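You operate a simulated robot arm through the tools that you are given. There is no shell and no other tool.

You are at the controls of a simulated robot arm. One attempt, no reset.

TASK
Shut the drain, fill the tank to the high line and skim the floating nuts into the small basket.
Fine: slide the skimmer back.

It is judged by the outcome, as a careful person would: the job done as asked, and still so three seconds after it is handed in. It fails if anything else is knocked over, pushed out of place, dropped, spilled or broken.

THE ROBOT
A 7-joint arm with a fingered hand, fixed in place. Base frame: the origin is on the floor under the middle of its stand, x ahead of it, y to its left, z up; the work surface is at about z = 0.66. Units: m, degrees, N and s.
With the tool pointing down near the work surface it reaches from about 0.1 to 0.64 m from the base axis. Its first joint turns from -69.0 to 172.0 degrees. Payload 3.4 kg.
The tool frame sits at the grasp point between the pads (the TCP): z along the fingers, y along the line on which they close. The tips reach 0.025 m beyond it. The gripper opens to 0.088 m; its body begins 0.029 m behind the TCP. The gripper is a hand of 4 fingers: y runs from the thumb to the fingers, the wrist lies at [-0.013, -0.097, -0.162] in the tool frame, and closing takes about 1.5 s.
Orientation is told as [roll, pitch, yaw] about the base's x, y, z axes, in that order, counted from this pose: with the fingers straight down and the wrist toward the robot, the tool's x, y and z point along [0, 1, 0], [1, 0, 0] and [0, 0, -1] of the base frame.

THE INTERFACE
- The arm moves only by the tool apply_moves. Its argument "targets" is a list of rows, each an object (a shift or turn left out is 0, a gripper value left out holds the last) with "travel": the shift along the base's x, y, z in m, a list of three; "rot": the turn, a rotation vector about the base's x, y, z in degrees, a list of three. In form: [{"travel": [tx, ty, tz], "rot": [rx, ry, rz]}, ...]. A call has 1 to 20 rows; each row is the pose to reach, as a shift and turn from the pose commanded when the call began. "jaw" is the finger opening in m, from 0 to 0.088, set as the call begins (left out, the last holds). Each row takes 0.2 s and may step no farther than 0.05 m and 8.6 degrees from the row before; otherwise, or with a gripper value out of range, the whole call is refused. Where a pose cannot be reached the arm comes as near as it can. A force on the tool above 60 N (or 10 N above the force at the start of the call, whichever is more), or a blocked arm, ends the call early, and 0.2 s more pass. The fingers move at their own pace (about 0.108 m/s each) and stop on an object; they squeeze with about 29 N. The grip force told is the motor's: it shows also when the fingers shut on nothing. Time passes only in rows, and 0.2 s behind the last, so rows that repeat a pose let the fingers close. The reply holds the time, the measured pose of the TCP, the force on the tool along the base axes, the opening and the grip force, in the units named above and with some noise, with the torque about the TCP (base axes, N m) and any sound that the robot's microphone picked up.
- Cameras (640 x 400 px; columns grow to the right, rows downward): "scene" is fixed at [0.0505, -0.4999, 1.4519]; the picture's right is [0.73, -0.68, 0.00], its down [-0.37, -0.39, -0.84] and it looks along [0.57, 0.62, -0.54] (base axes); focal length 214 px, centre (320, 200). "wrist" rides on the gripper at [0.064, -0.083, -0.098] in the tool frame; the picture's right is [-0.62, 0.37, -0.69], its down [-0.71, -0.63, 0.30] and it looks along [-0.32, 0.68, 0.65] (tool axes); focal length 265 px, centre (320, 200). There is no depth. A picture from a camera that has moved, and an enlarged one, comes with that camera's place and axes in the base frame and with its lens.
- get_image(camera): a new picture of that camera. No time passes.
- raise_lower(by): slides the trunk up (or, below 0, down) by that many m; the arm rides with it, the base frame stays. It gives what a move gives, with no picture.
- move_fingers(index, middle, ring, thumb_bend, thumb_turn): sets how far each is bent, from 0 (flat) to 1 (curled in); at 0.3 the hand is open as for a grip, at 0.7 the pads meet at the TCP. One left out holds its place. A second passes; each finger stops where it meets its share of the squeeze, and holds until it gets a number again. A gripper value or a shape takes the hand back. It gives what a move gives, with no picture; readings hold the bend of each and the force on the fingers (four entries, about 0 where the hand has none), thumb and palm. thumb_turn goes from beside the hand (0) to across from the fingers (1), as for a grip.
- set_grasp(shape): the hand has 4 fingers and takes this shape, open, in about a second: jaw (thumb against the fingers, like two jaws); tri (thumb and two fingers); tip (a fingertip pinch); poke (one finger out to press); point (the index stretched); flat (the hand flat); cup (the hand cupped); fist (a fist). The gripper value then closes the fingers along that shape, each until it touches; the sizes above hold for jaw. It gives what a move gives, with no picture.
- inspect(camera, box): a new picture of the part [left, top, right, bottom] of that camera's present view, enlarged. No time passes.
- sign_off(): hands the job in; it is judged then, once.

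Nothing tells you positions but the pictures and the camera data. Unless the task says otherwise, let go and move clear before handing in.

The tools are called after "Call:" as a command line: name --argument value ..., lists and objects as JSON in quotes. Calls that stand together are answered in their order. apply_moves: Moves the arm, as the interface text tells. Its arguments: {"type":"object","properties":{"targets":{"type":"array","items":{"type":"object","properties":{"travel":{"type":"array","items":{"type":"number"}},"rot":{"type":"array","items":{"type":"number"}}}}},"jaw":{"type":"number"}},"required":["targets"]} The other tools are called the same way: raise_lower (by) moves the trunk up or down; set_grasp (shape) gives the hand a shape; move_fingers (index, middle, ring, thumb_bend, thumb_turn) moves the fingers one by one; get_image (camera) takes a picture; inspect (camera, box) takes an enlarged picture of a part of a camera's view; sign_off () hands the job in.

At the start:

```text
clock: 0.0
position: [0.3928, -0.0465, 1.4099]
orientation: [0.0, 0.0, -0.1]
force: [0.0, 0.8, -0.5]
moment: [-0.01, 0.01, 0.01]
width: 0.0875
grasp_force: 0.0
shape: jaw
bend: [0.3, 0.3, 0.3, 0.3, 0.98]
finger forces: [0.0, 0.0, 0.0, 0.1, 0.0, 0.0]
trunk travel left (down, up): [-0.775, 0.065]
```

scene: 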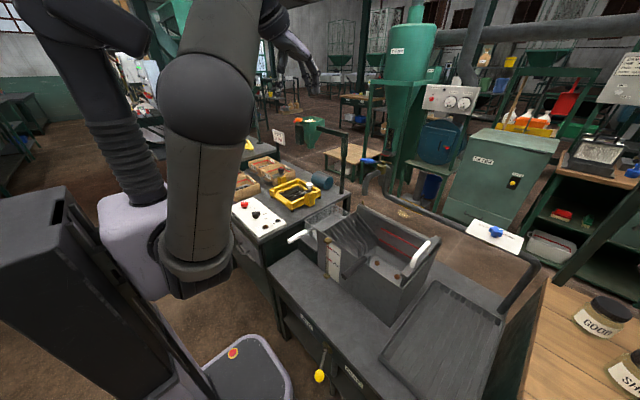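
wrist: 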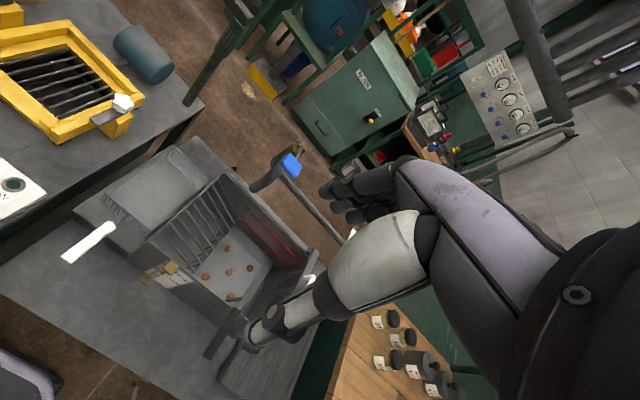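

I see a dark tank on a bench ahead of the robot, with a rake-like skimmer, a blue tap handle, and orange nuts on the tank floor. I'll look at the details before moving anything.

Call:
inspect --camera "scene" --box '[260, 180, 460, 305]'

Call:
inspect --camera "scene" --box '[220, 270, 420, 395]'

Call:
inspect --camera "scene" --box '[340, 130, 540, 255]'

Call:
inspect --camera "wrist" --box '[60, 130, 360, 400]'

Call:
inspect --camera "wrist" --box '[0, 0, 220, 140]'

```text
3.20 times, centred on (360, 242) of scene
camera zoom: at [0.0505, -0.4999, 1.4519], right [0.73, -0.68, 0.0], down [-0.37, -0.39, -0.84], along [0.57, 0.62, -0.54], focal length 686 px, centre (192, 64)
```

zoom: 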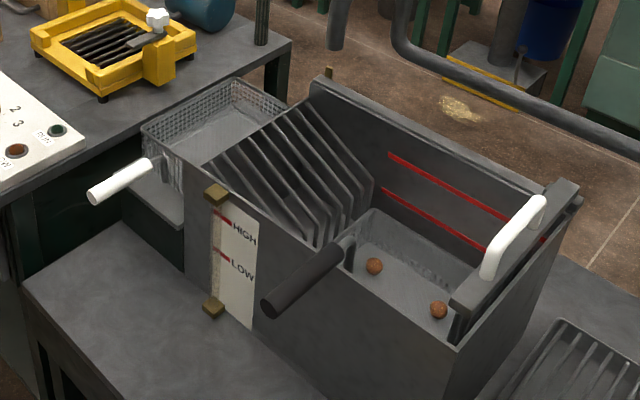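

```text
3.20 times, centred on (320, 332) of scene
camera zoom: at [0.0505, -0.4999, 1.4519], right [0.73, -0.68, 0.0], down [-0.37, -0.39, -0.84], along [0.57, 0.62, -0.54], focal length 686 px, centre (320, -224)
```

zoom: 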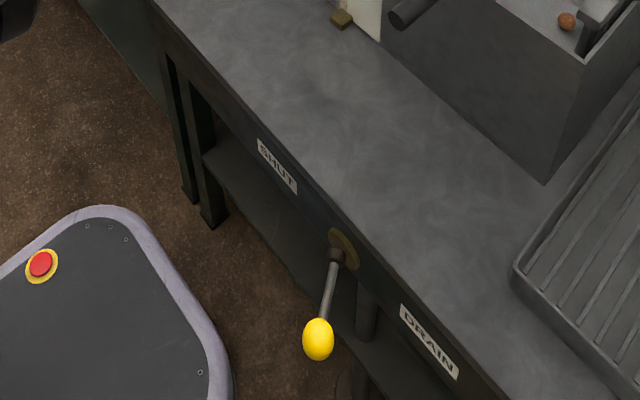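

```text
3.20 times, centred on (440, 192) of scene
camera zoom: at [0.0505, -0.4999, 1.4519], right [0.73, -0.68, 0.0], down [-0.37, -0.39, -0.84], along [0.57, 0.62, -0.54], focal length 686 px, centre (-64, 224)
```

zoom: 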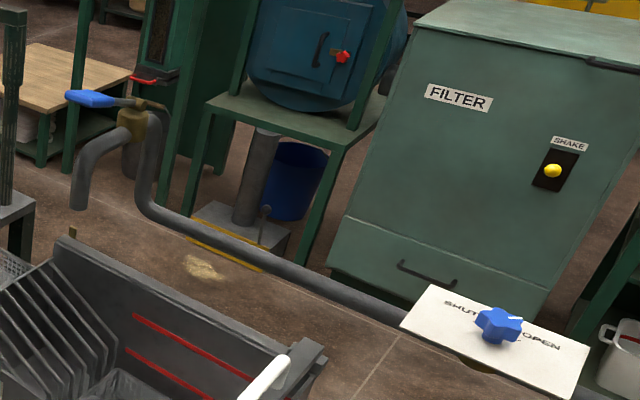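

```text
1.48 times, centred on (210, 265) of wrist
camera zoom: at [0.3098, 0.0177, 1.5087], right [0.37, -0.62, 0.69], down [-0.63, -0.71, -0.3], along [0.68, -0.32, -0.65], focal length 393 px, centre (483, 104)
```

zoom: 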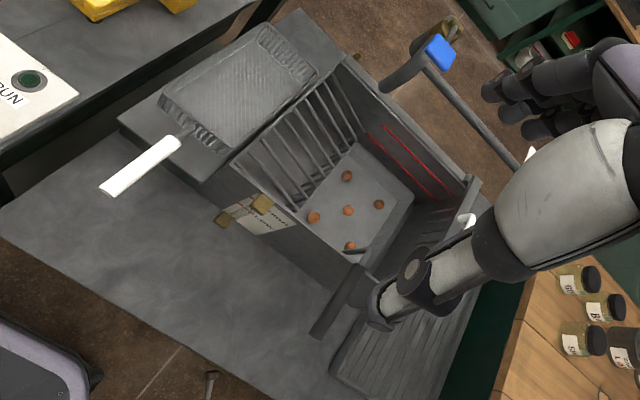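

```text
2.86 times, centred on (110, 70) of wrist
camera zoom: at [0.3098, 0.0177, 1.5087], right [0.37, -0.62, 0.69], down [-0.63, -0.71, -0.3], along [0.68, -0.32, -0.65], focal length 758 px, centre (920, 571)
```

zoom: 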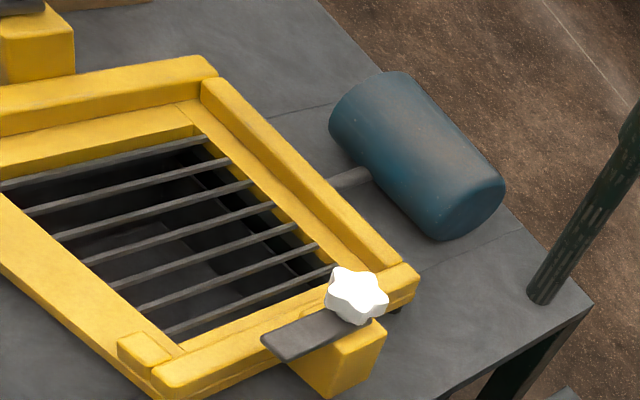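

The tank sits roughly at x 0.49–0.77, y −0.37–0.0, with its rim near z 0.88. A blue lever tap is over it, and a yellow drain lever is on the bench front. I'll zoom in further on each part.

Call:
inspect --camera "scene" --box '[300, 200, 400, 262]'

Call:
inspect --camera "scene" --box '[370, 220, 450, 290]'

Call:
inspect --camera "scene" --box '[340, 145, 420, 215]'

Call:
inspect --camera "scene" --box '[455, 210, 545, 270]'

Call:
inspect --camera "wrist" --box '[140, 160, 300, 320]'

Call:
inspect --camera "wrist" --box '[220, 120, 380, 240]'

```text
6.40 times, centred on (350, 231) of scene
camera zoom: at [0.0505, -0.4999, 1.4519], right [0.73, -0.68, 0.0], down [-0.37, -0.39, -0.84], along [0.57, 0.62, -0.54], focal length 1373 px, centre (128, 2)
```

zoom: 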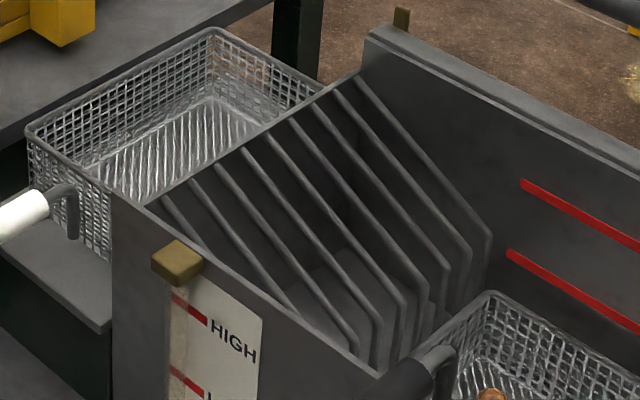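

```text
5.71 times, centred on (410, 255) of scene
camera zoom: at [0.0505, -0.4999, 1.4519], right [0.73, -0.68, 0.0], down [-0.37, -0.39, -0.84], along [0.57, 0.62, -0.54], focal length 1226 px, centre (-194, -114)
```

zoom: 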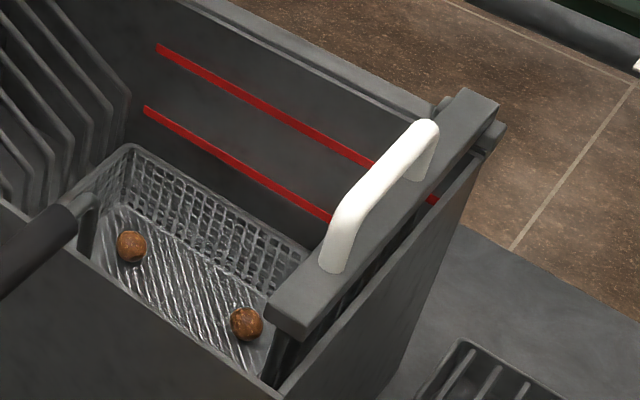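

```text
5.71 times, centred on (380, 180) of scene
camera zoom: at [0.0505, -0.4999, 1.4519], right [0.73, -0.68, 0.0], down [-0.37, -0.39, -0.84], along [0.57, 0.62, -0.54], focal length 1226 px, centre (-23, 314)
```

zoom: 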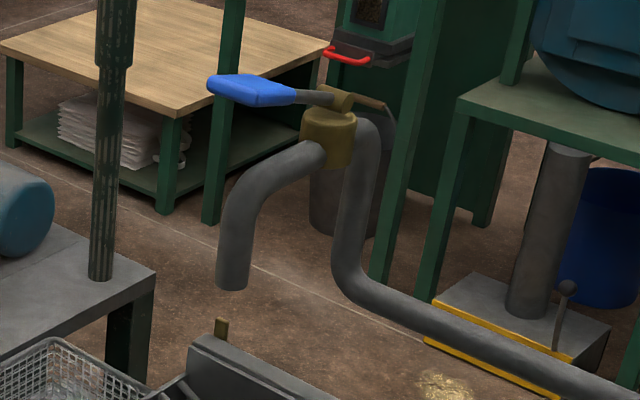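

```text
6.67 times, centred on (500, 240) of scene
camera zoom: at [0.0505, -0.4999, 1.4519], right [0.73, -0.68, 0.0], down [-0.37, -0.39, -0.84], along [0.57, 0.62, -0.54], focal length 1430 px, centre (-880, -67)
```

zoom: 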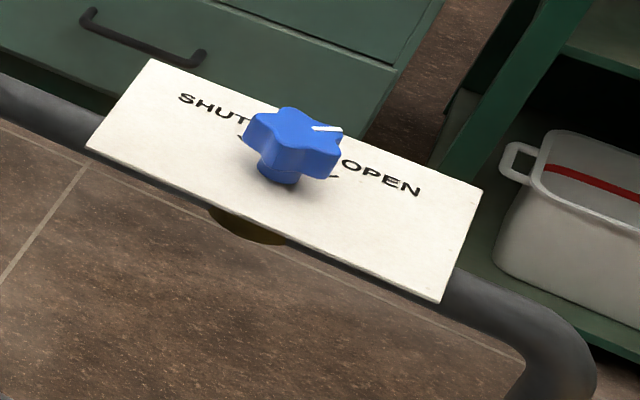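

```text
2.50 times, centred on (220, 240) of wrist
camera zoom: at [0.3098, 0.0177, 1.5087], right [0.37, -0.62, 0.69], down [-0.63, -0.71, -0.3], along [0.68, -0.32, -0.65], focal length 664 px, centre (570, 100)
```

zoom: 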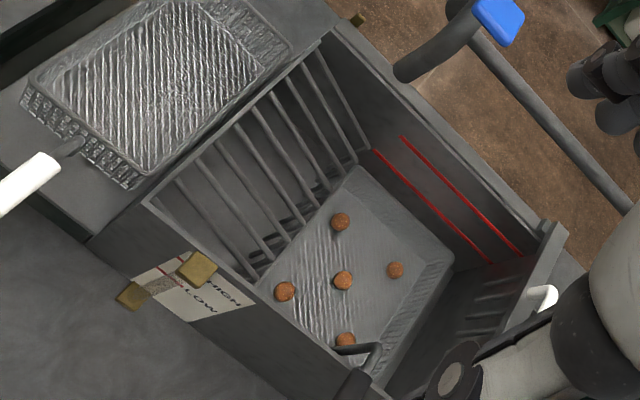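

```text
3.33 times, centred on (300, 180) of wrist
camera zoom: at [0.3098, 0.0177, 1.5087], right [0.37, -0.62, 0.69], down [-0.63, -0.71, -0.3], along [0.68, -0.32, -0.65], focal length 885 px, centre (387, 267)
```

zoom: 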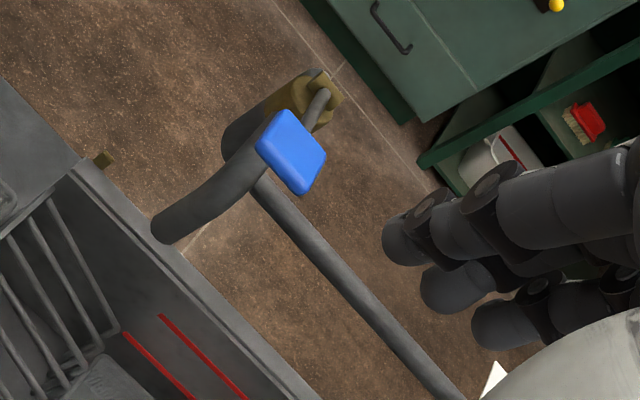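

A sloped bar ramp leads to the white-handled basket at the +y end. The black-handled basket, with the nuts in it, sits in the tank, and the skimmer rides the rim at the −y end. I'll move the hand a bit for closer looks at the tap lever and the star knob.

Call:
apply_moves --targets '[{"travel": [0.03, 0, -0.03], "rot": [0, 0, -8]}, {"travel": [0.05, 0, -0.06], "rot": [0, 0, -16]}, {"travel": [0.07, 0, -0.09], "rot": [0, 0, -24]}, {"travel": [0.08, 0, -0.1], "rot": [0, 0, -30]}]'

Call:
get_image --camera "wrist"

Call:
get_image --camera "scene"

```text
clock: 1.0
position: [0.4752, -0.0457, 1.3113]
orientation: [0.0, 0.1, -30.2]
force: [0.6, -0.1, 0.6]
moment: [0.0, 0.01, 0.02]
width: 0.088
grasp_force: 0.0
shape: jaw
bend: [0.3, 0.3, 0.3, 0.3, 0.98]
finger forces: [0.0, 0.0, 0.0, 0.0, 0.0, 0.0]
trunk travel left (down, up): [-0.775, 0.065]
```

```text
taken
camera wrist: at [0.4341, 0.0511, 1.4092], right [0.01, -0.72, 0.69], down [-0.9, -0.3, -0.3], along [0.43, -0.62, -0.65], focal length 265 px, centre (320, 200)
```

wrist: 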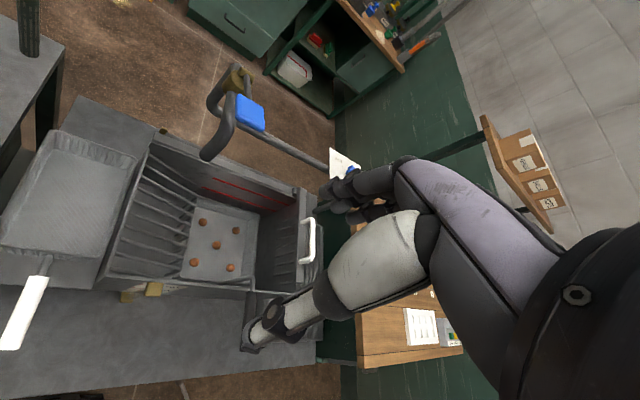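

```text
taken
```

scene: 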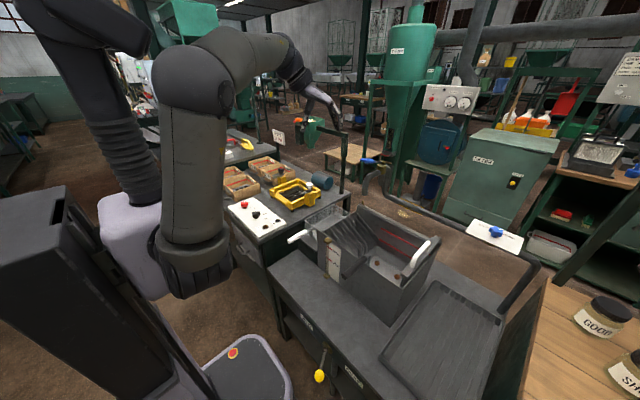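

The arm moves fine, and the wrist view shows tank, tap lever and the knob plate partly. I'll zoom into this view.

Call:
inspect --camera "wrist" --box '[180, 50, 380, 200]'

Call:
inspect --camera "wrist" --box '[90, 120, 330, 310]'

Call:
inspect --camera "wrist" --box '[300, 140, 380, 200]'

```text
2.67 times, centred on (280, 125) of wrist
camera zoom: at [0.4341, 0.0511, 1.4092], right [0.01, -0.72, 0.69], down [-0.9, -0.3, -0.3], along [0.43, -0.62, -0.65], focal length 708 px, centre (427, 400)
```

zoom: 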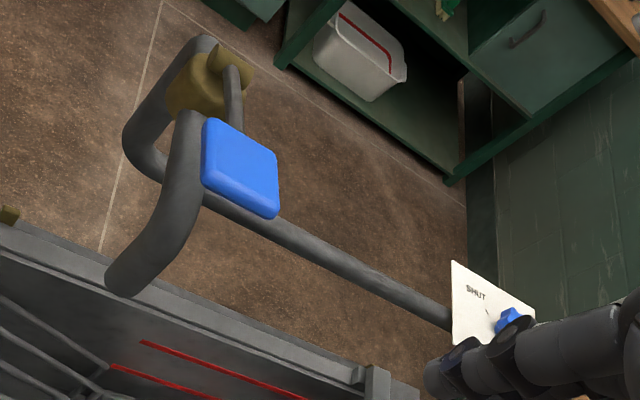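

```text
2.11 times, centred on (210, 215) of wrist
camera zoom: at [0.4341, 0.0511, 1.4092], right [0.01, -0.72, 0.69], down [-0.9, -0.3, -0.3], along [0.43, -0.62, -0.65], focal length 559 px, centre (552, 168)
```

zoom: 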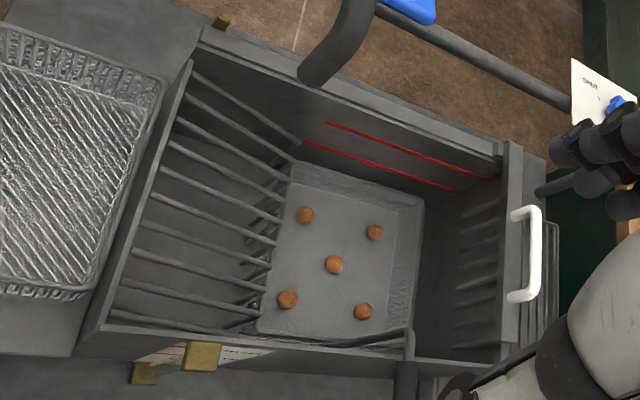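

```text
6.67 times, centred on (340, 170) of wrist
camera zoom: at [0.4341, 0.0511, 1.4092], right [0.01, -0.72, 0.69], down [-0.9, -0.3, -0.3], along [0.43, -0.62, -0.65], focal length 1769 px, centre (187, 400)
```

zoom: 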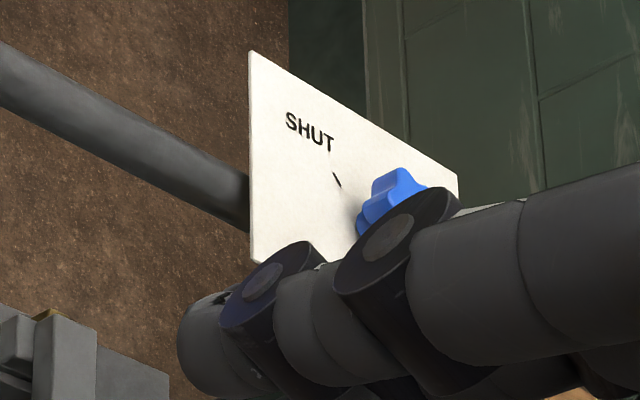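

The star knob's white tick looks lined up with OPEN, and the blue lever tap at about (0.69, −0.067, 1.145) appears shut. Next I'll retract and lower to inspect the drain lever on the bench front.

Call:
apply_moves --targets '[{"travel": [-0.045, 0, 0], "rot": [0, 0, -5]}, {"travel": [-0.09, 0, 0], "rot": [0, 0, -10]}, {"travel": [-0.135, 0, 0], "rot": [0, 0, -15]}, {"travel": [-0.18, 0, 0], "rot": [0, 0, -20]}, {"travel": [-0.225, 0, 0], "rot": [0, 0, -25]}]'

Call:
get_image --camera "wrist"

Call:
get_image --camera "scene"

```text
clock: 2.2
position: [0.2636, -0.0364, 1.288]
orientation: [0.0, -0.2, -55.1]
force: [0.2, 0.3, -0.3]
moment: [-0.02, 0.0, 0.03]
width: 0.0876
grasp_force: 0.0
shape: jaw
bend: [0.3, 0.3, 0.3, 0.3, 0.98]
finger forces: [0.1, 0.0, 0.1, 0.1, 0.0, 0.0]
out of reach, approached as far as the arm can: row 5
trunk travel left (down, up): [-0.775, 0.065]
```

```text
taken
camera wrist: at [0.2682, 0.0682, 1.3861], right [-0.3, -0.66, 0.69], down [-0.95, 0.11, -0.31], along [0.13, -0.75, -0.65], focal length 265 px, centre (320, 200)
```

wrist: 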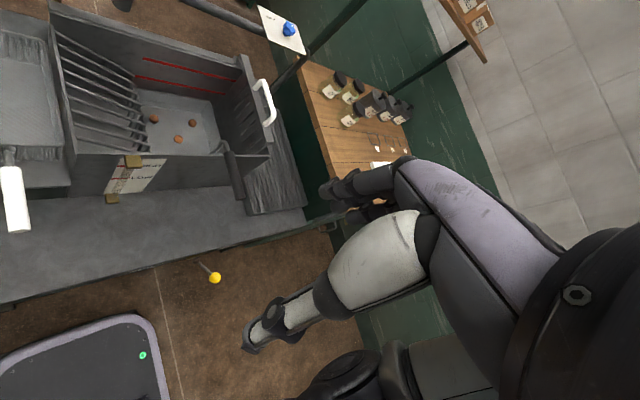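

```text
taken
```

scene: 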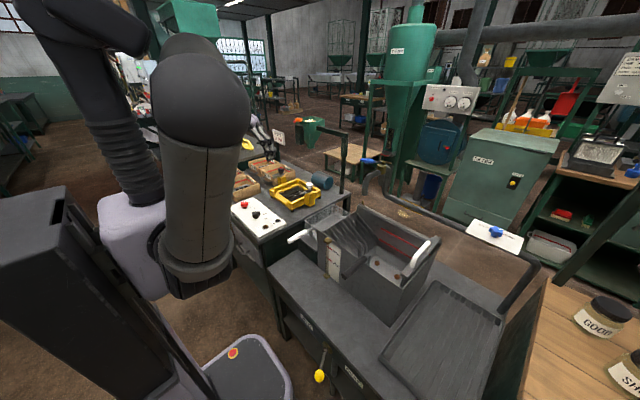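

Now the wrist camera sees the star knob, the tank and the yellow drain knob. I'll zoom into each.

Call:
inspect --camera "wrist" --box '[255, 0, 315, 60]'

Call:
inspect --camera "wrist" --box '[150, 215, 290, 300]'

Call:
inspect --camera "wrist" --box '[0, 20, 310, 230]'

Call:
inspect --camera "scene" --box '[290, 310, 390, 400]'

```text
6.67 times, centred on (285, 30) of wrist
camera zoom: at [0.2682, 0.0682, 1.3861], right [-0.3, -0.66, 0.69], down [-0.95, 0.11, -0.31], along [0.13, -0.75, -0.65], focal length 1769 px, centre (553, 1333)
```

zoom: 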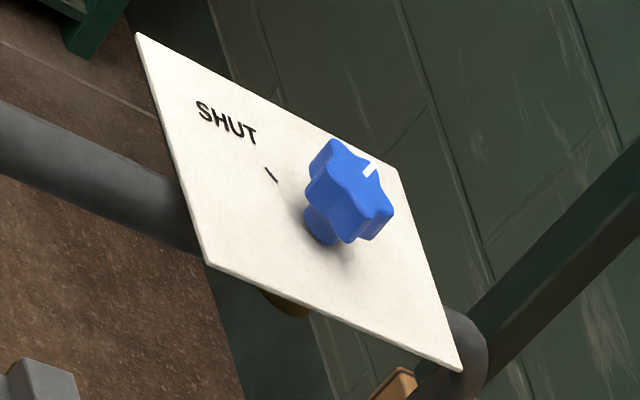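

```text
4.57 times, centred on (220, 258) of wrist
camera zoom: at [0.2682, 0.0682, 1.3861], right [-0.3, -0.66, 0.69], down [-0.95, 0.11, -0.31], along [0.13, -0.75, -0.65], focal length 1213 px, centre (777, -63)
```

zoom: 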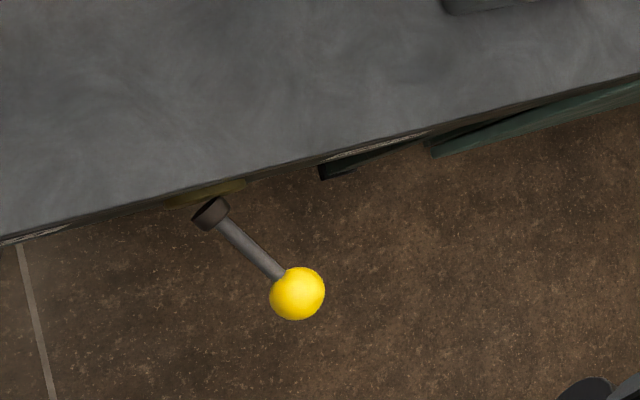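

```text
1.90 times, centred on (155, 125) of wrist
camera zoom: at [0.2682, 0.0682, 1.3861], right [-0.3, -0.66, 0.69], down [-0.95, 0.11, -0.31], along [0.13, -0.75, -0.65], focal length 506 px, centre (634, 343)
```

zoom: 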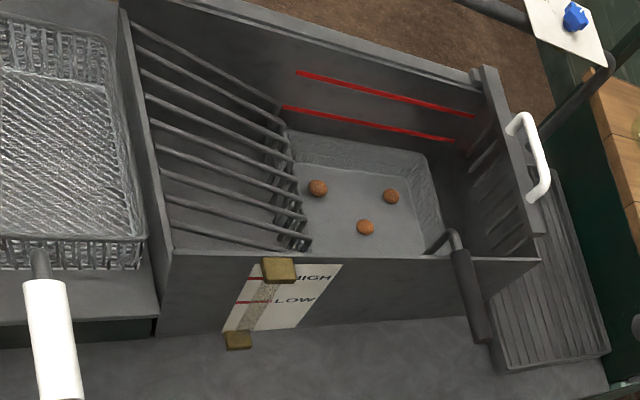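

```text
4.44 times, centred on (340, 355) of scene
camera zoom: at [0.0505, -0.4999, 1.4519], right [0.73, -0.68, 0.0], down [-0.37, -0.39, -0.84], along [0.57, 0.62, -0.54], focal length 953 px, centre (231, -489)
```

zoom: 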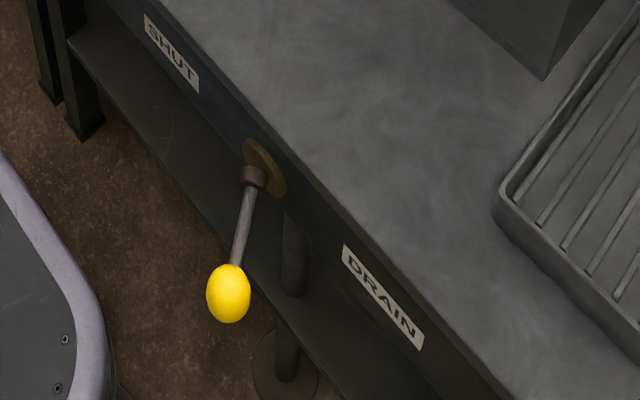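

The drain lever's knob is near (0.24, −0.29, 0.59) and its hub near (0.30, −0.247, 0.593), so it leans to the DRAIN side. I'll lower the trunk to see it closer.

Call:
raise_lower --by -0.35

Call:
get_image --camera "wrist"

Call:
get_image --camera "scene"

```text
clock: 5.6
position: [0.2636, -0.038, 0.939]
orientation: [0.0, 0.1, -55.0]
force: [-0.1, 0.1, 0.2]
moment: [0.0, 0.02, -0.02]
width: 0.088
grasp_force: 0.0
shape: jaw
bend: [0.3, 0.3, 0.3, 0.3, 0.98]
finger forces: [0.0, 0.0, 0.1, 0.0, 0.1, 0.0]
trunk travel left (down, up): [-0.425, 0.415]
```

```text
taken
camera wrist: at [0.2687, 0.0676, 1.0362], right [-0.3, -0.66, 0.69], down [-0.95, 0.11, -0.3], along [0.13, -0.75, -0.65], focal length 265 px, centre (320, 200)
```

wrist: 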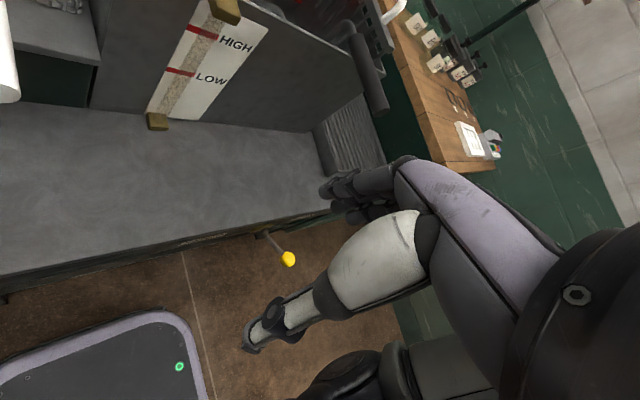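

```text
taken
```

scene: 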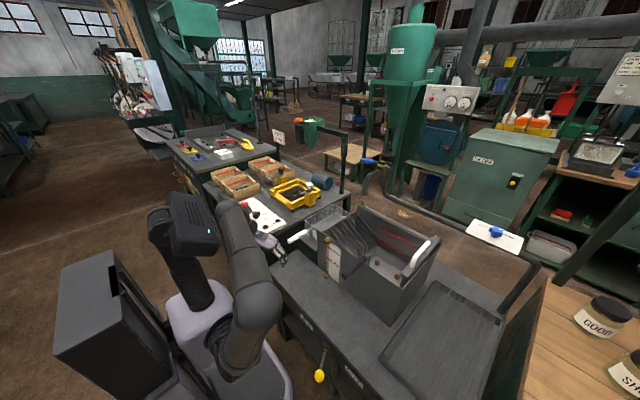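

Call:
inspect --camera "wrist" --box '[220, 200, 340, 290]'

Call:
inspect --camera "scene" --box '[220, 180, 400, 300]'

```text
4.44 times, centred on (280, 245) of wrist
camera zoom: at [0.2687, 0.0676, 1.0362], right [-0.3, -0.66, 0.69], down [-0.95, 0.11, -0.3], along [0.13, -0.75, -0.65], focal length 1180 px, centre (498, 0)
```

zoom: 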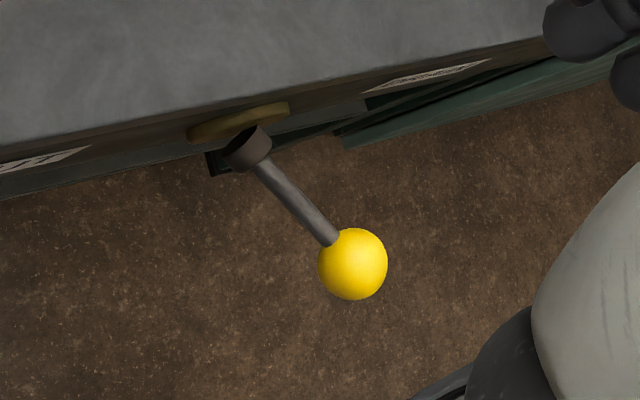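

```text
3.33 times, centred on (310, 240) of scene
camera zoom: at [0.0505, -0.4999, 1.4519], right [0.73, -0.68, 0.0], down [-0.37, -0.39, -0.84], along [0.57, 0.62, -0.54], focal length 715 px, centre (353, 67)
```

zoom: 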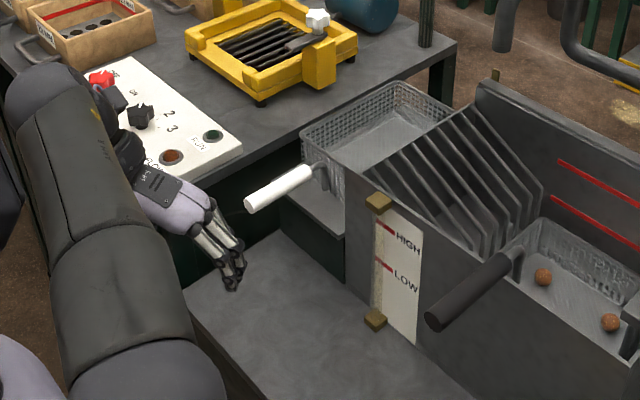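

The lever points out from the bench face and toward DRAIN (knob ≈ (0.24, −0.289, 0.590)). I'll zoom in on the hub to learn which way it turns.

Call:
inspect --camera "wrist" --box '[255, 222, 305, 272]'

Call:
inspect --camera "scene" --box '[305, 335, 365, 385]'

```text
8.00 times, centred on (280, 247) of wrist
camera zoom: at [0.2687, 0.0676, 1.0362], right [-0.3, -0.66, 0.69], down [-0.95, 0.11, -0.3], along [0.13, -0.75, -0.65], focal length 2123 px, centre (640, -176)
```

zoom: 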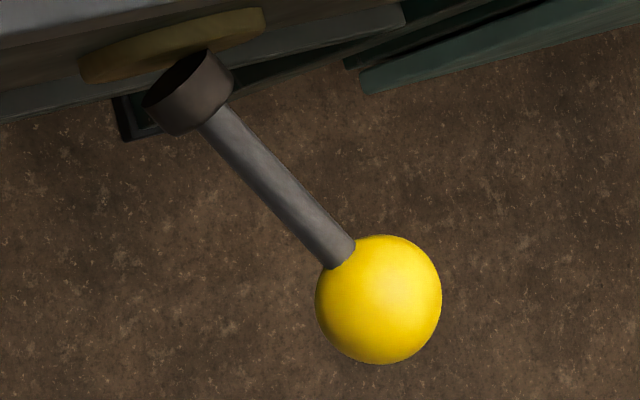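

```text
8.00 times, centred on (335, 360) of scene
camera zoom: at [0.0505, -0.4999, 1.4519], right [0.73, -0.68, 0.0], down [-0.37, -0.39, -0.84], along [0.57, 0.62, -0.54], focal length 1716 px, centre (200, -1080)
```

zoom: 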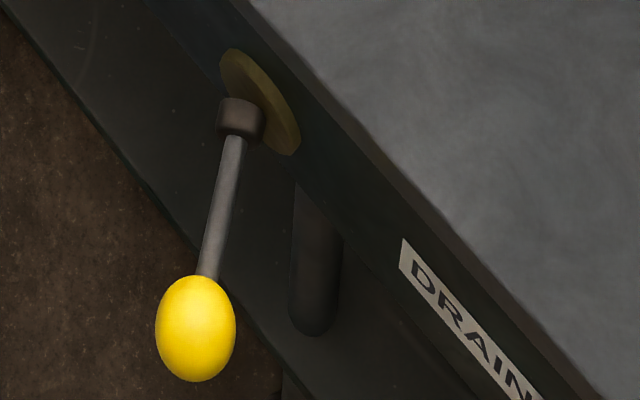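

The collar is in line with the rod, so the lever swings horizontally, from DRAIN (−y) to SHUT (+y). I'll bring the open hand above the knob with fingers on its −y side and thumb on its +y side.

Call:
apply_moves --targets '[{"travel": [0, -0.045, 0], "rot": [0, 0, -6]}, {"travel": [0, -0.09, 0], "rot": [0, 0, -12]}, {"travel": [0, -0.135, 0], "rot": [0, 0, -18]}, {"travel": [0, -0.18, 0], "rot": [0, 0, -24]}, {"travel": [0, -0.225, 0], "rot": [0, 0, -30]}, {"travel": [0, -0.25, 0], "rot": [0, 0, -34]}]'

Call:
get_image --camera "wrist"

Call:
get_image --camera "scene"

```text
clock: 7.0
position: [0.3616, -0.2372, 0.8742]
orientation: [0.0, 0.1, -89.0]
force: [0.3, 0.0, -0.2]
moment: [0.03, 0.03, -0.01]
width: 0.0877
grasp_force: 0.0
shape: jaw
bend: [0.3, 0.3, 0.3, 0.3, 0.98]
finger forces: [0.0, 0.0, 0.1, 0.0, 0.0, 0.0]
out of reach, approached as far as the arm can: row 1, 2, 3, 4, 5, 6
trunk travel left (down, up): [-0.425, 0.415]
```

```text
taken
camera wrist: at [0.4241, -0.1518, 0.9718], right [-0.61, -0.38, 0.69], down [-0.72, 0.62, -0.3], along [-0.31, -0.69, -0.65], focal length 265 px, centre (320, 200)
```

wrist: 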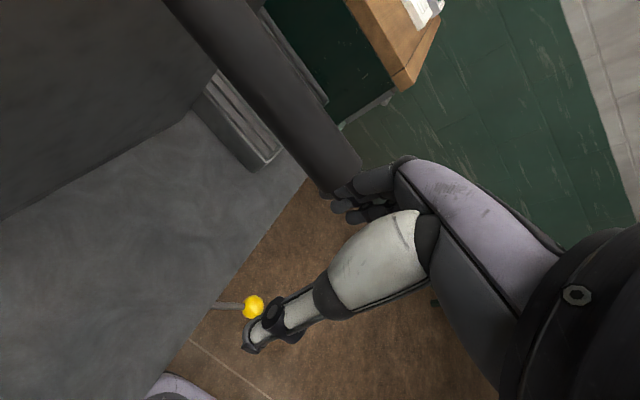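

```text
taken
```

scene: 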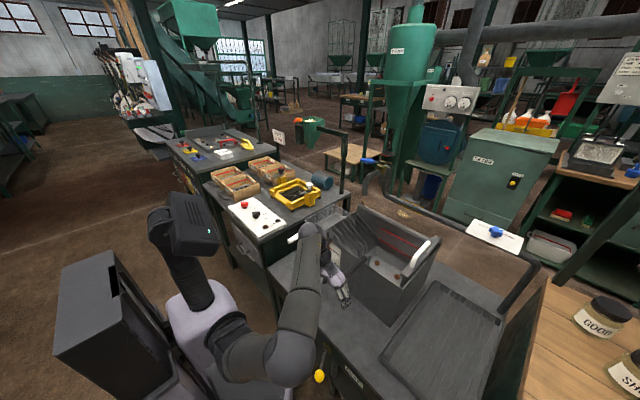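

That move went off-target: the hand stopped near (0.36, −0.237, 0.874), close to the black basket handle. I'll check clearance before moving anything.

Call:
inspect --camera "scene" --box '[280, 210, 420, 330]'

Call:
inspect --camera "wrist" --box '[180, 60, 460, 380]'

```text
3.33 times, centred on (350, 270) of scene
camera zoom: at [0.0505, -0.4999, 1.4519], right [0.73, -0.68, 0.0], down [-0.37, -0.39, -0.84], along [0.57, 0.62, -0.54], focal length 715 px, centre (220, -33)
```

zoom: 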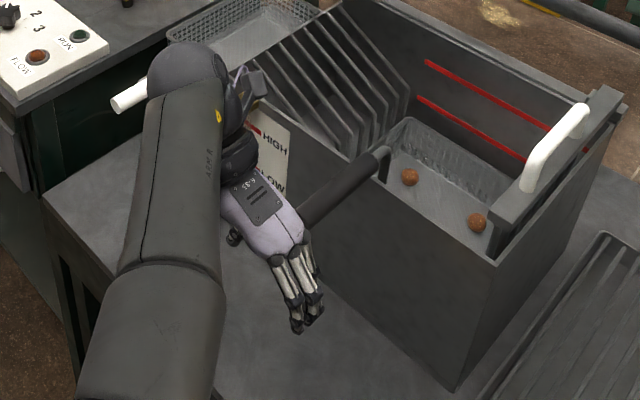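

```text
1.25 times, centred on (320, 220) of wrist
camera zoom: at [0.4241, -0.1518, 0.9718], right [-0.61, -0.38, 0.69], down [-0.72, 0.62, -0.3], along [-0.31, -0.69, -0.65], focal length 332 px, centre (320, 175)
```

zoom: 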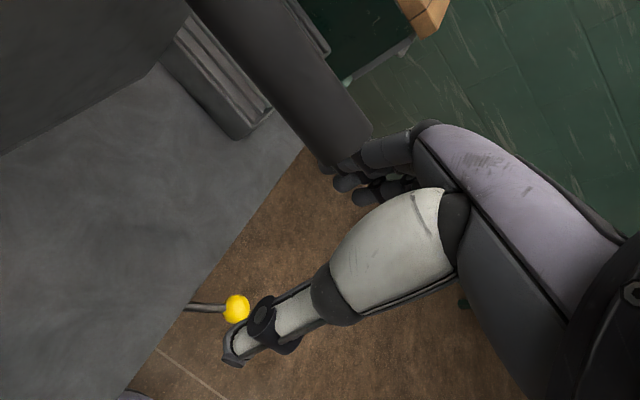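

The black handle's end is poking into the gap between thumb and fingers, with no contact force. I'll raise straight up in small steps so that it exits past the fingertips.

Call:
raise_lower --by 0.04

Call:
inspect --camera "wrist" --box '[180, 60, 460, 380]'

Call:
inspect --camera "scene" --box '[280, 210, 420, 330]'

```text
clock: 7.8
position: [0.3618, -0.2353, 0.9149]
orientation: [0.0, 0.1, -89.0]
force: [-0.8, 0.2, 0.5]
moment: [0.02, -0.01, 0.04]
width: 0.0879
grasp_force: 0.1
shape: jaw
bend: [0.3, 0.3, 0.3, 0.3, 0.98]
finger forces: [0.0, 0.0, 0.0, 0.0, 0.0, 0.0]
trunk travel left (down, up): [-0.465, 0.375]
```

```text
1.25 times, centred on (320, 220) of wrist
camera zoom: at [0.4238, -0.151, 1.012], right [-0.61, -0.38, 0.69], down [-0.73, 0.62, -0.3], along [-0.31, -0.69, -0.65], focal length 332 px, centre (320, 175)
```

zoom: 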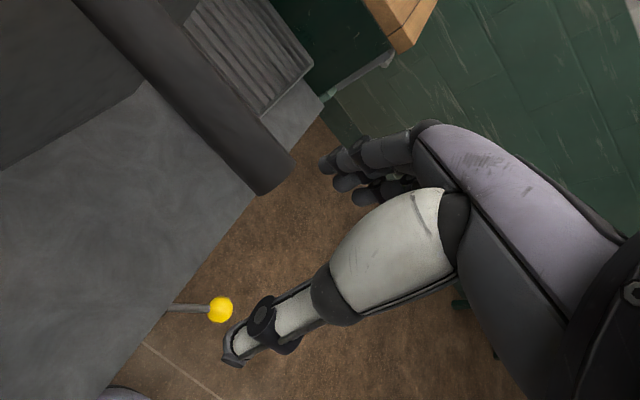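

```text
3.33 times, centred on (350, 270) of scene
camera zoom: at [0.0505, -0.4999, 1.4519], right [0.73, -0.68, 0.0], down [-0.37, -0.39, -0.84], along [0.57, 0.62, -0.54], focal length 715 px, centre (220, -33)
```

zoom: 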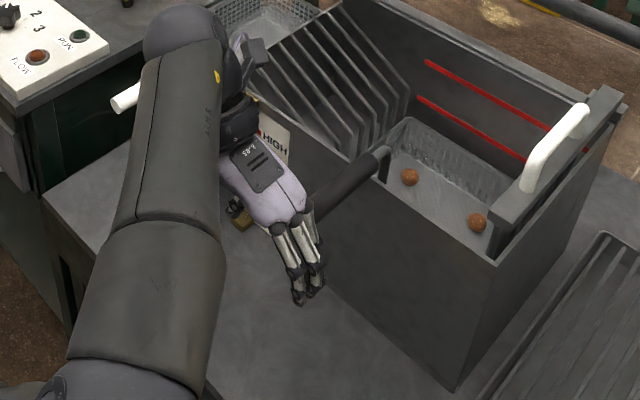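

No contact, and the handle is exiting cleanly. I'll keep raising.

Call:
raise_lower --by 0.2

Call:
get_image --camera "scene"

Call:
get_image --camera "wrist"

```text
clock: 10.0
position: [0.3608, -0.2355, 1.114]
orientation: [0.0, 0.2, -89.0]
force: [0.9, -0.5, 0.1]
moment: [-0.01, -0.02, 0.01]
width: 0.0876
grasp_force: 0.0
shape: jaw
bend: [0.3, 0.3, 0.3, 0.3, 0.98]
finger forces: [0.0, 0.1, 0.1, 0.1, 0.0, 0.0]
trunk travel left (down, up): [-0.665, 0.175]
```

```text
taken
```

scene: 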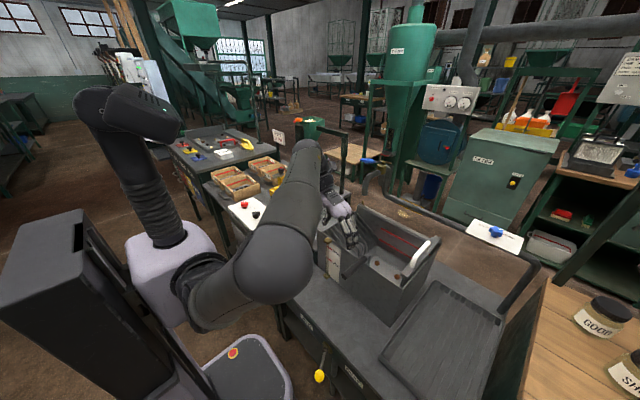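

```text
taken
camera wrist: at [0.4237, -0.151, 1.212], right [-0.61, -0.38, 0.69], down [-0.73, 0.62, -0.3], along [-0.31, -0.69, -0.65], focal length 265 px, centre (320, 200)
```

wrist: 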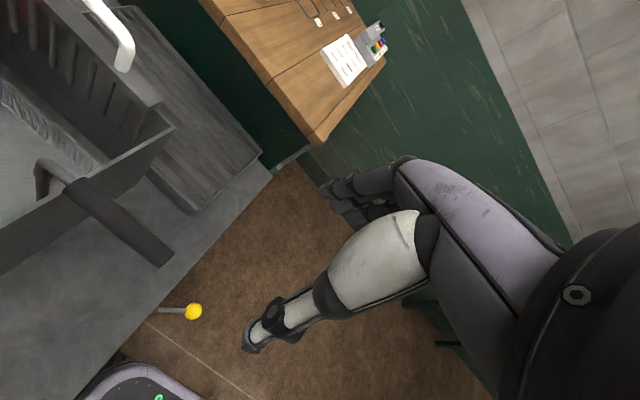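

The hand is clear above everything now. I'll test in free space which wrist yaw can reach the column above the drain knob (x≈0.24, y≈−0.29).

Call:
apply_moves --targets '[{"travel": [-0.02, -0.01, 0], "rot": [0, 0, 8]}, {"travel": [-0.04, -0.02, 0], "rot": [0, 0, 16]}, {"travel": [-0.06, -0.03, 0], "rot": [0, 0, 24]}, {"travel": [-0.08, -0.04, 0], "rot": [0, 0, 32]}, {"travel": [-0.1, -0.05, 0], "rot": [0, 0, 40]}, {"travel": [-0.12, -0.055, 0], "rot": [0, 0, 48]}]'

Call:
get_image --camera "scene"

```text
clock: 11.4
position: [0.31, -0.239, 1.0943]
orientation: [0.1, 0.0, -40.8]
force: [0.5, 0.1, -0.2]
moment: [0.01, 0.01, 0.01]
width: 0.0878
grasp_force: 0.1
shape: jaw
bend: [0.3, 0.3, 0.3, 0.3, 0.98]
finger forces: [0.0, 0.1, 0.0, 0.0, 0.0, 0.0]
out of reach, approached as far as the arm can: row 1, 2, 3, 4, 5, 6
trunk travel left (down, up): [-0.665, 0.175]
```

```text
taken
```

scene: 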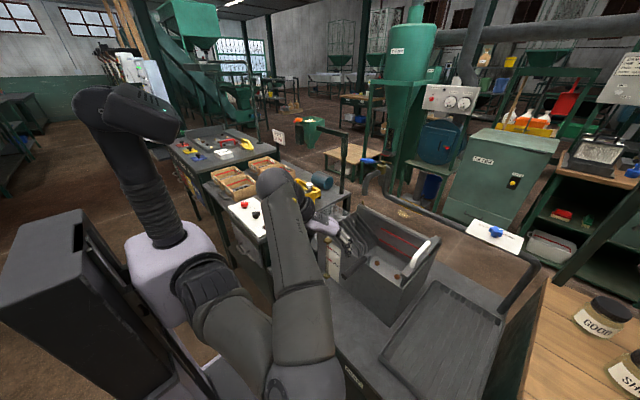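

The arm can't fold tighter than it is now, so I need a pose with the wrist farther out from the base. I'll yaw the other way, with the wrist toward −y, still in free space.

Call:
apply_moves --targets '[{"travel": [0.0, -0.03, 0], "rot": [0, 0, 8]}, {"travel": [0.0, -0.06, 0], "rot": [0, 0, 16]}, {"travel": [0.0, -0.09, 0], "rot": [0, 0, 24]}, {"travel": [0.0, -0.11, 0], "rot": [0, 0, 32]}, {"travel": [0.0, -0.12, 0], "rot": [0, 0, 40]}, {"travel": [0.0, -0.13, 0], "rot": [0, 0, 48]}]'

Call:
get_image --camera "scene"

```text
clock: 12.8
position: [0.3132, -0.3729, 1.0948]
orientation: [0.1, 0.0, 7.1]
force: [-1.0, -0.2, -0.3]
moment: [-0.01, -0.01, 0.02]
width: 0.0874
grasp_force: 0.0
shape: jaw
bend: [0.3, 0.3, 0.3, 0.3, 0.98]
finger forces: [0.1, 0.0, 0.0, 0.0, 0.1, 0.0]
out of reach, approached as far as the arm can: row 1, 2
trunk travel left (down, up): [-0.665, 0.175]
```

```text
taken
```

scene: 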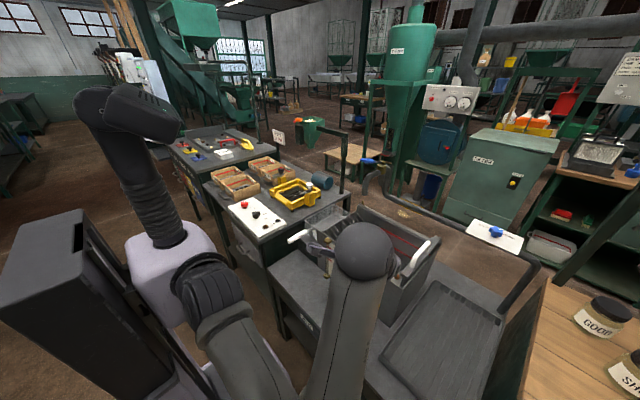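

The arm reaches (0.31, −0.37, 1.09) with yaw 7. Next I'll work down and outward in the free space in front of the bench, raising yaw further to see if the elbow unfolds.

Call:
apply_moves --targets '[{"travel": [-0.01, -0.01, -0.03], "rot": [0, 0, 8]}, {"travel": [-0.02, -0.02, -0.06], "rot": [0, 0, 16]}, {"travel": [-0.03, -0.03, -0.09], "rot": [0, 0, 24]}, {"travel": [-0.04, -0.04, -0.12], "rot": [0, 0, 32]}, {"travel": [-0.05, -0.05, -0.15], "rot": [0, 0, 38]}]'

Call:
get_image --camera "scene"

```text
clock: 14.0
position: [0.2622, -0.4266, 0.945]
orientation: [0.1, 0.0, 45.1]
force: [0.0, 1.2, -0.7]
moment: [-0.03, -0.01, 0.01]
width: 0.0878
grasp_force: 0.1
shape: jaw
bend: [0.3, 0.3, 0.3, 0.3, 0.98]
finger forces: [0.0, 0.1, 0.0, 0.0, 0.1, 0.0]
trunk travel left (down, up): [-0.665, 0.175]
```

```text
taken
```

scene: 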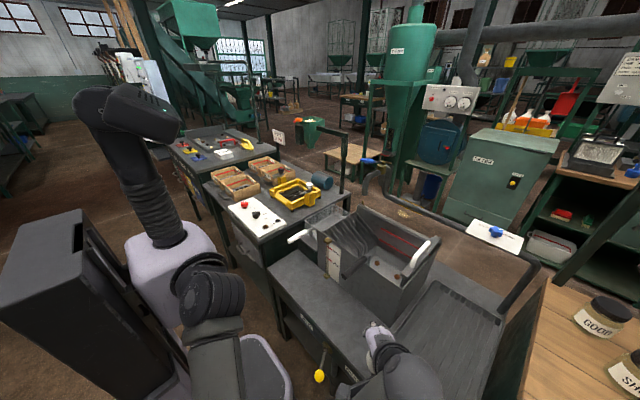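

Reachable. I'm now at (0.26, −0.43, 0.945) with yaw 45, just in front of the bench. I'll rotate to about yaw 85, so the finger backs face +y, before going down beside the lever.

Call:
apply_moves --targets "[{\"travel\": [-0.01, 0.0, 0], \"rot\": [0, 0, 8]}, {\"travel\": [-0.02, 0.0, 0], \"rot\": [0, 0, 16]}, {\"travel\": [-0.025, 0.0, 0], \"rot\": [0, 0, 24]}, {\"travel\": [-0.03, 0.0, 0], \"rot\": [0, 0, 32]}, {\"travel\": [-0.03, 0.0, 0], \"rot\": [0, 0, 40]}], \"jaw\": 0.05}"

Call:
get_image --camera "scene"

Call:
get_image --camera "wrist"

```text
refused: the rows could not be read
```

```text
taken
```

scene: 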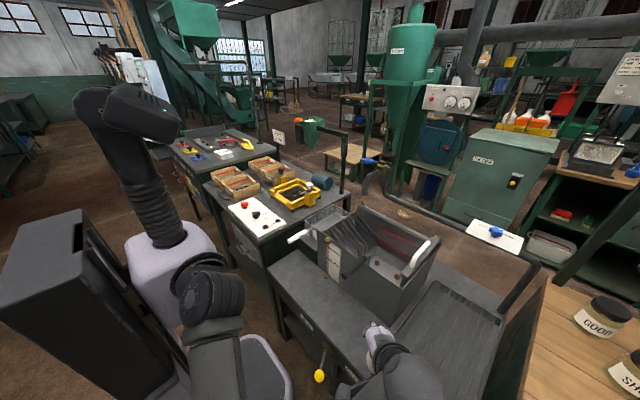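

```text
taken
camera wrist: at [0.1581, -0.4405, 1.0427], right [0.7, -0.18, 0.69], down [0.06, -0.95, -0.3], along [0.71, 0.26, -0.65], focal length 265 px, centre (320, 200)
```

wrist: 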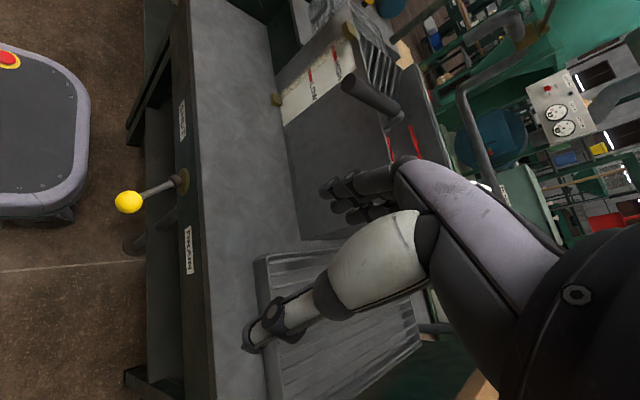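

I have a clear view of the lever (hub ≈ (0.31, −0.244), knob ≈ (0.24, −0.289, 0.59)). That call was malformed, so I'm redoing the yaw.

Call:
apply_moves --targets '[{"travel": [-0.01, 0.0, 0], "rot": [0, 0, 8]}, {"travel": [-0.02, 0.0, 0], "rot": [0, 0, 16]}, {"travel": [-0.025, 0.0, 0], "rot": [0, 0, 24]}, {"travel": [-0.03, 0.0, 0], "rot": [0, 0, 32]}, {"travel": [-0.03, 0.0, 0], "rot": [0, 0, 40]}]'

Call:
get_image --camera "scene"

Call:
get_image --camera "wrist"

```text
clock: 15.2
position: [0.2322, -0.4221, 0.9442]
orientation: [0.1, -0.1, 85.2]
force: [0.6, 0.5, 0.3]
moment: [-0.03, -0.01, 0.01]
width: 0.0875
grasp_force: 0.0
shape: jaw
bend: [0.3, 0.3, 0.3, 0.3, 0.98]
finger forces: [0.0, 0.0, 0.0, 0.1, 0.0, 0.0]
trunk travel left (down, up): [-0.665, 0.175]
```

```text
taken
```

scene: 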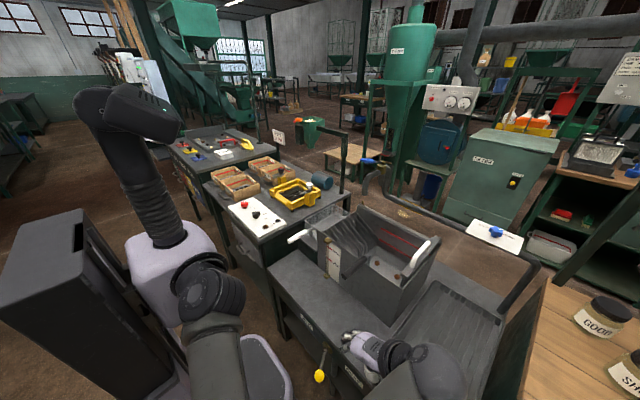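

```text
taken
camera wrist: at [0.161, -0.4994, 1.0434], right [0.65, 0.31, 0.69], down [0.66, -0.69, -0.31], along [0.38, 0.65, -0.65], focal length 265 px, centre (320, 200)
```

wrist: 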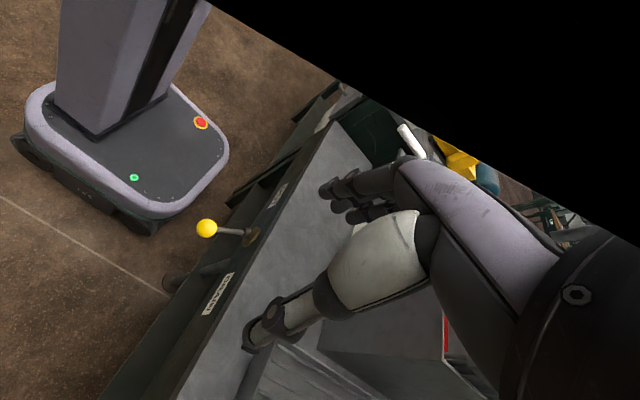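

At (0.232, −0.422, 0.944) with yaw 85, the hand is in the free column in front of the bench and right of the lever. I'll lower in steps.

Call:
raise_lower --by -0.2

Call:
get_image --camera "scene"

Call:
get_image --camera "wrist"

```text
clock: 17.4
position: [0.2319, -0.4206, 0.7464]
orientation: [0.0, -0.1, 85.0]
force: [0.4, 0.0, -0.1]
moment: [0.01, 0.02, -0.02]
width: 0.0874
grasp_force: 0.1
shape: jaw
bend: [0.3, 0.3, 0.3, 0.3, 0.98]
finger forces: [0.0, 0.0, 0.0, 0.0, 0.1, 0.1]
trunk travel left (down, up): [-0.465, 0.375]
```

```text
taken
```

scene: 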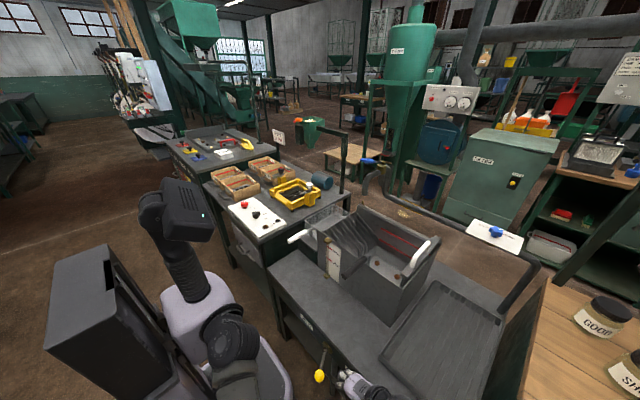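

```text
taken
camera wrist: at [0.1607, -0.4992, 0.8436], right [0.65, 0.31, 0.69], down [0.66, -0.69, -0.3], along [0.38, 0.65, -0.65], focal length 265 px, centre (320, 200)
```

wrist: 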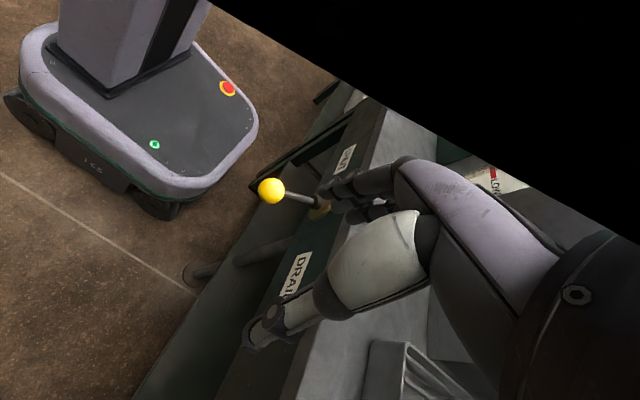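

Clear so far. I'm lowering further so the fingers sit at the knob's height, still to its right.

Call:
raise_lower --by -0.16

Call:
get_image --camera "scene"

Call:
get_image --camera "wrist"

```text
clock: 19.2
position: [0.2325, -0.4224, 0.5858]
orientation: [0.0, -0.1, 85.0]
force: [0.1, 0.0, -0.5]
moment: [-0.03, 0.0, 0.02]
width: 0.088
grasp_force: 0.1
shape: jaw
bend: [0.3, 0.3, 0.3, 0.3, 0.98]
finger forces: [0.0, 0.1, 0.0, 0.0, 0.0, 0.1]
trunk travel left (down, up): [-0.305, 0.535]
```

```text
taken
```

scene: 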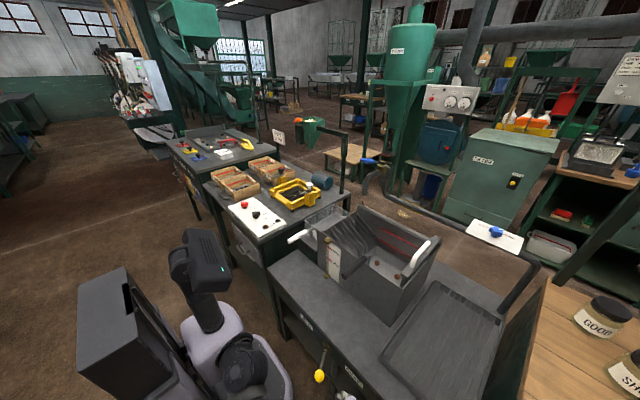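

```text
taken
camera wrist: at [0.1607, -0.4992, 0.6836], right [0.65, 0.31, 0.69], down [0.66, -0.69, -0.3], along [0.38, 0.65, -0.65], focal length 265 px, centre (320, 200)
```

wrist: 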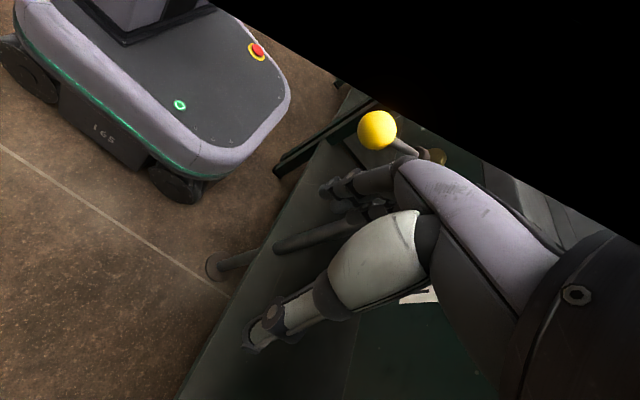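

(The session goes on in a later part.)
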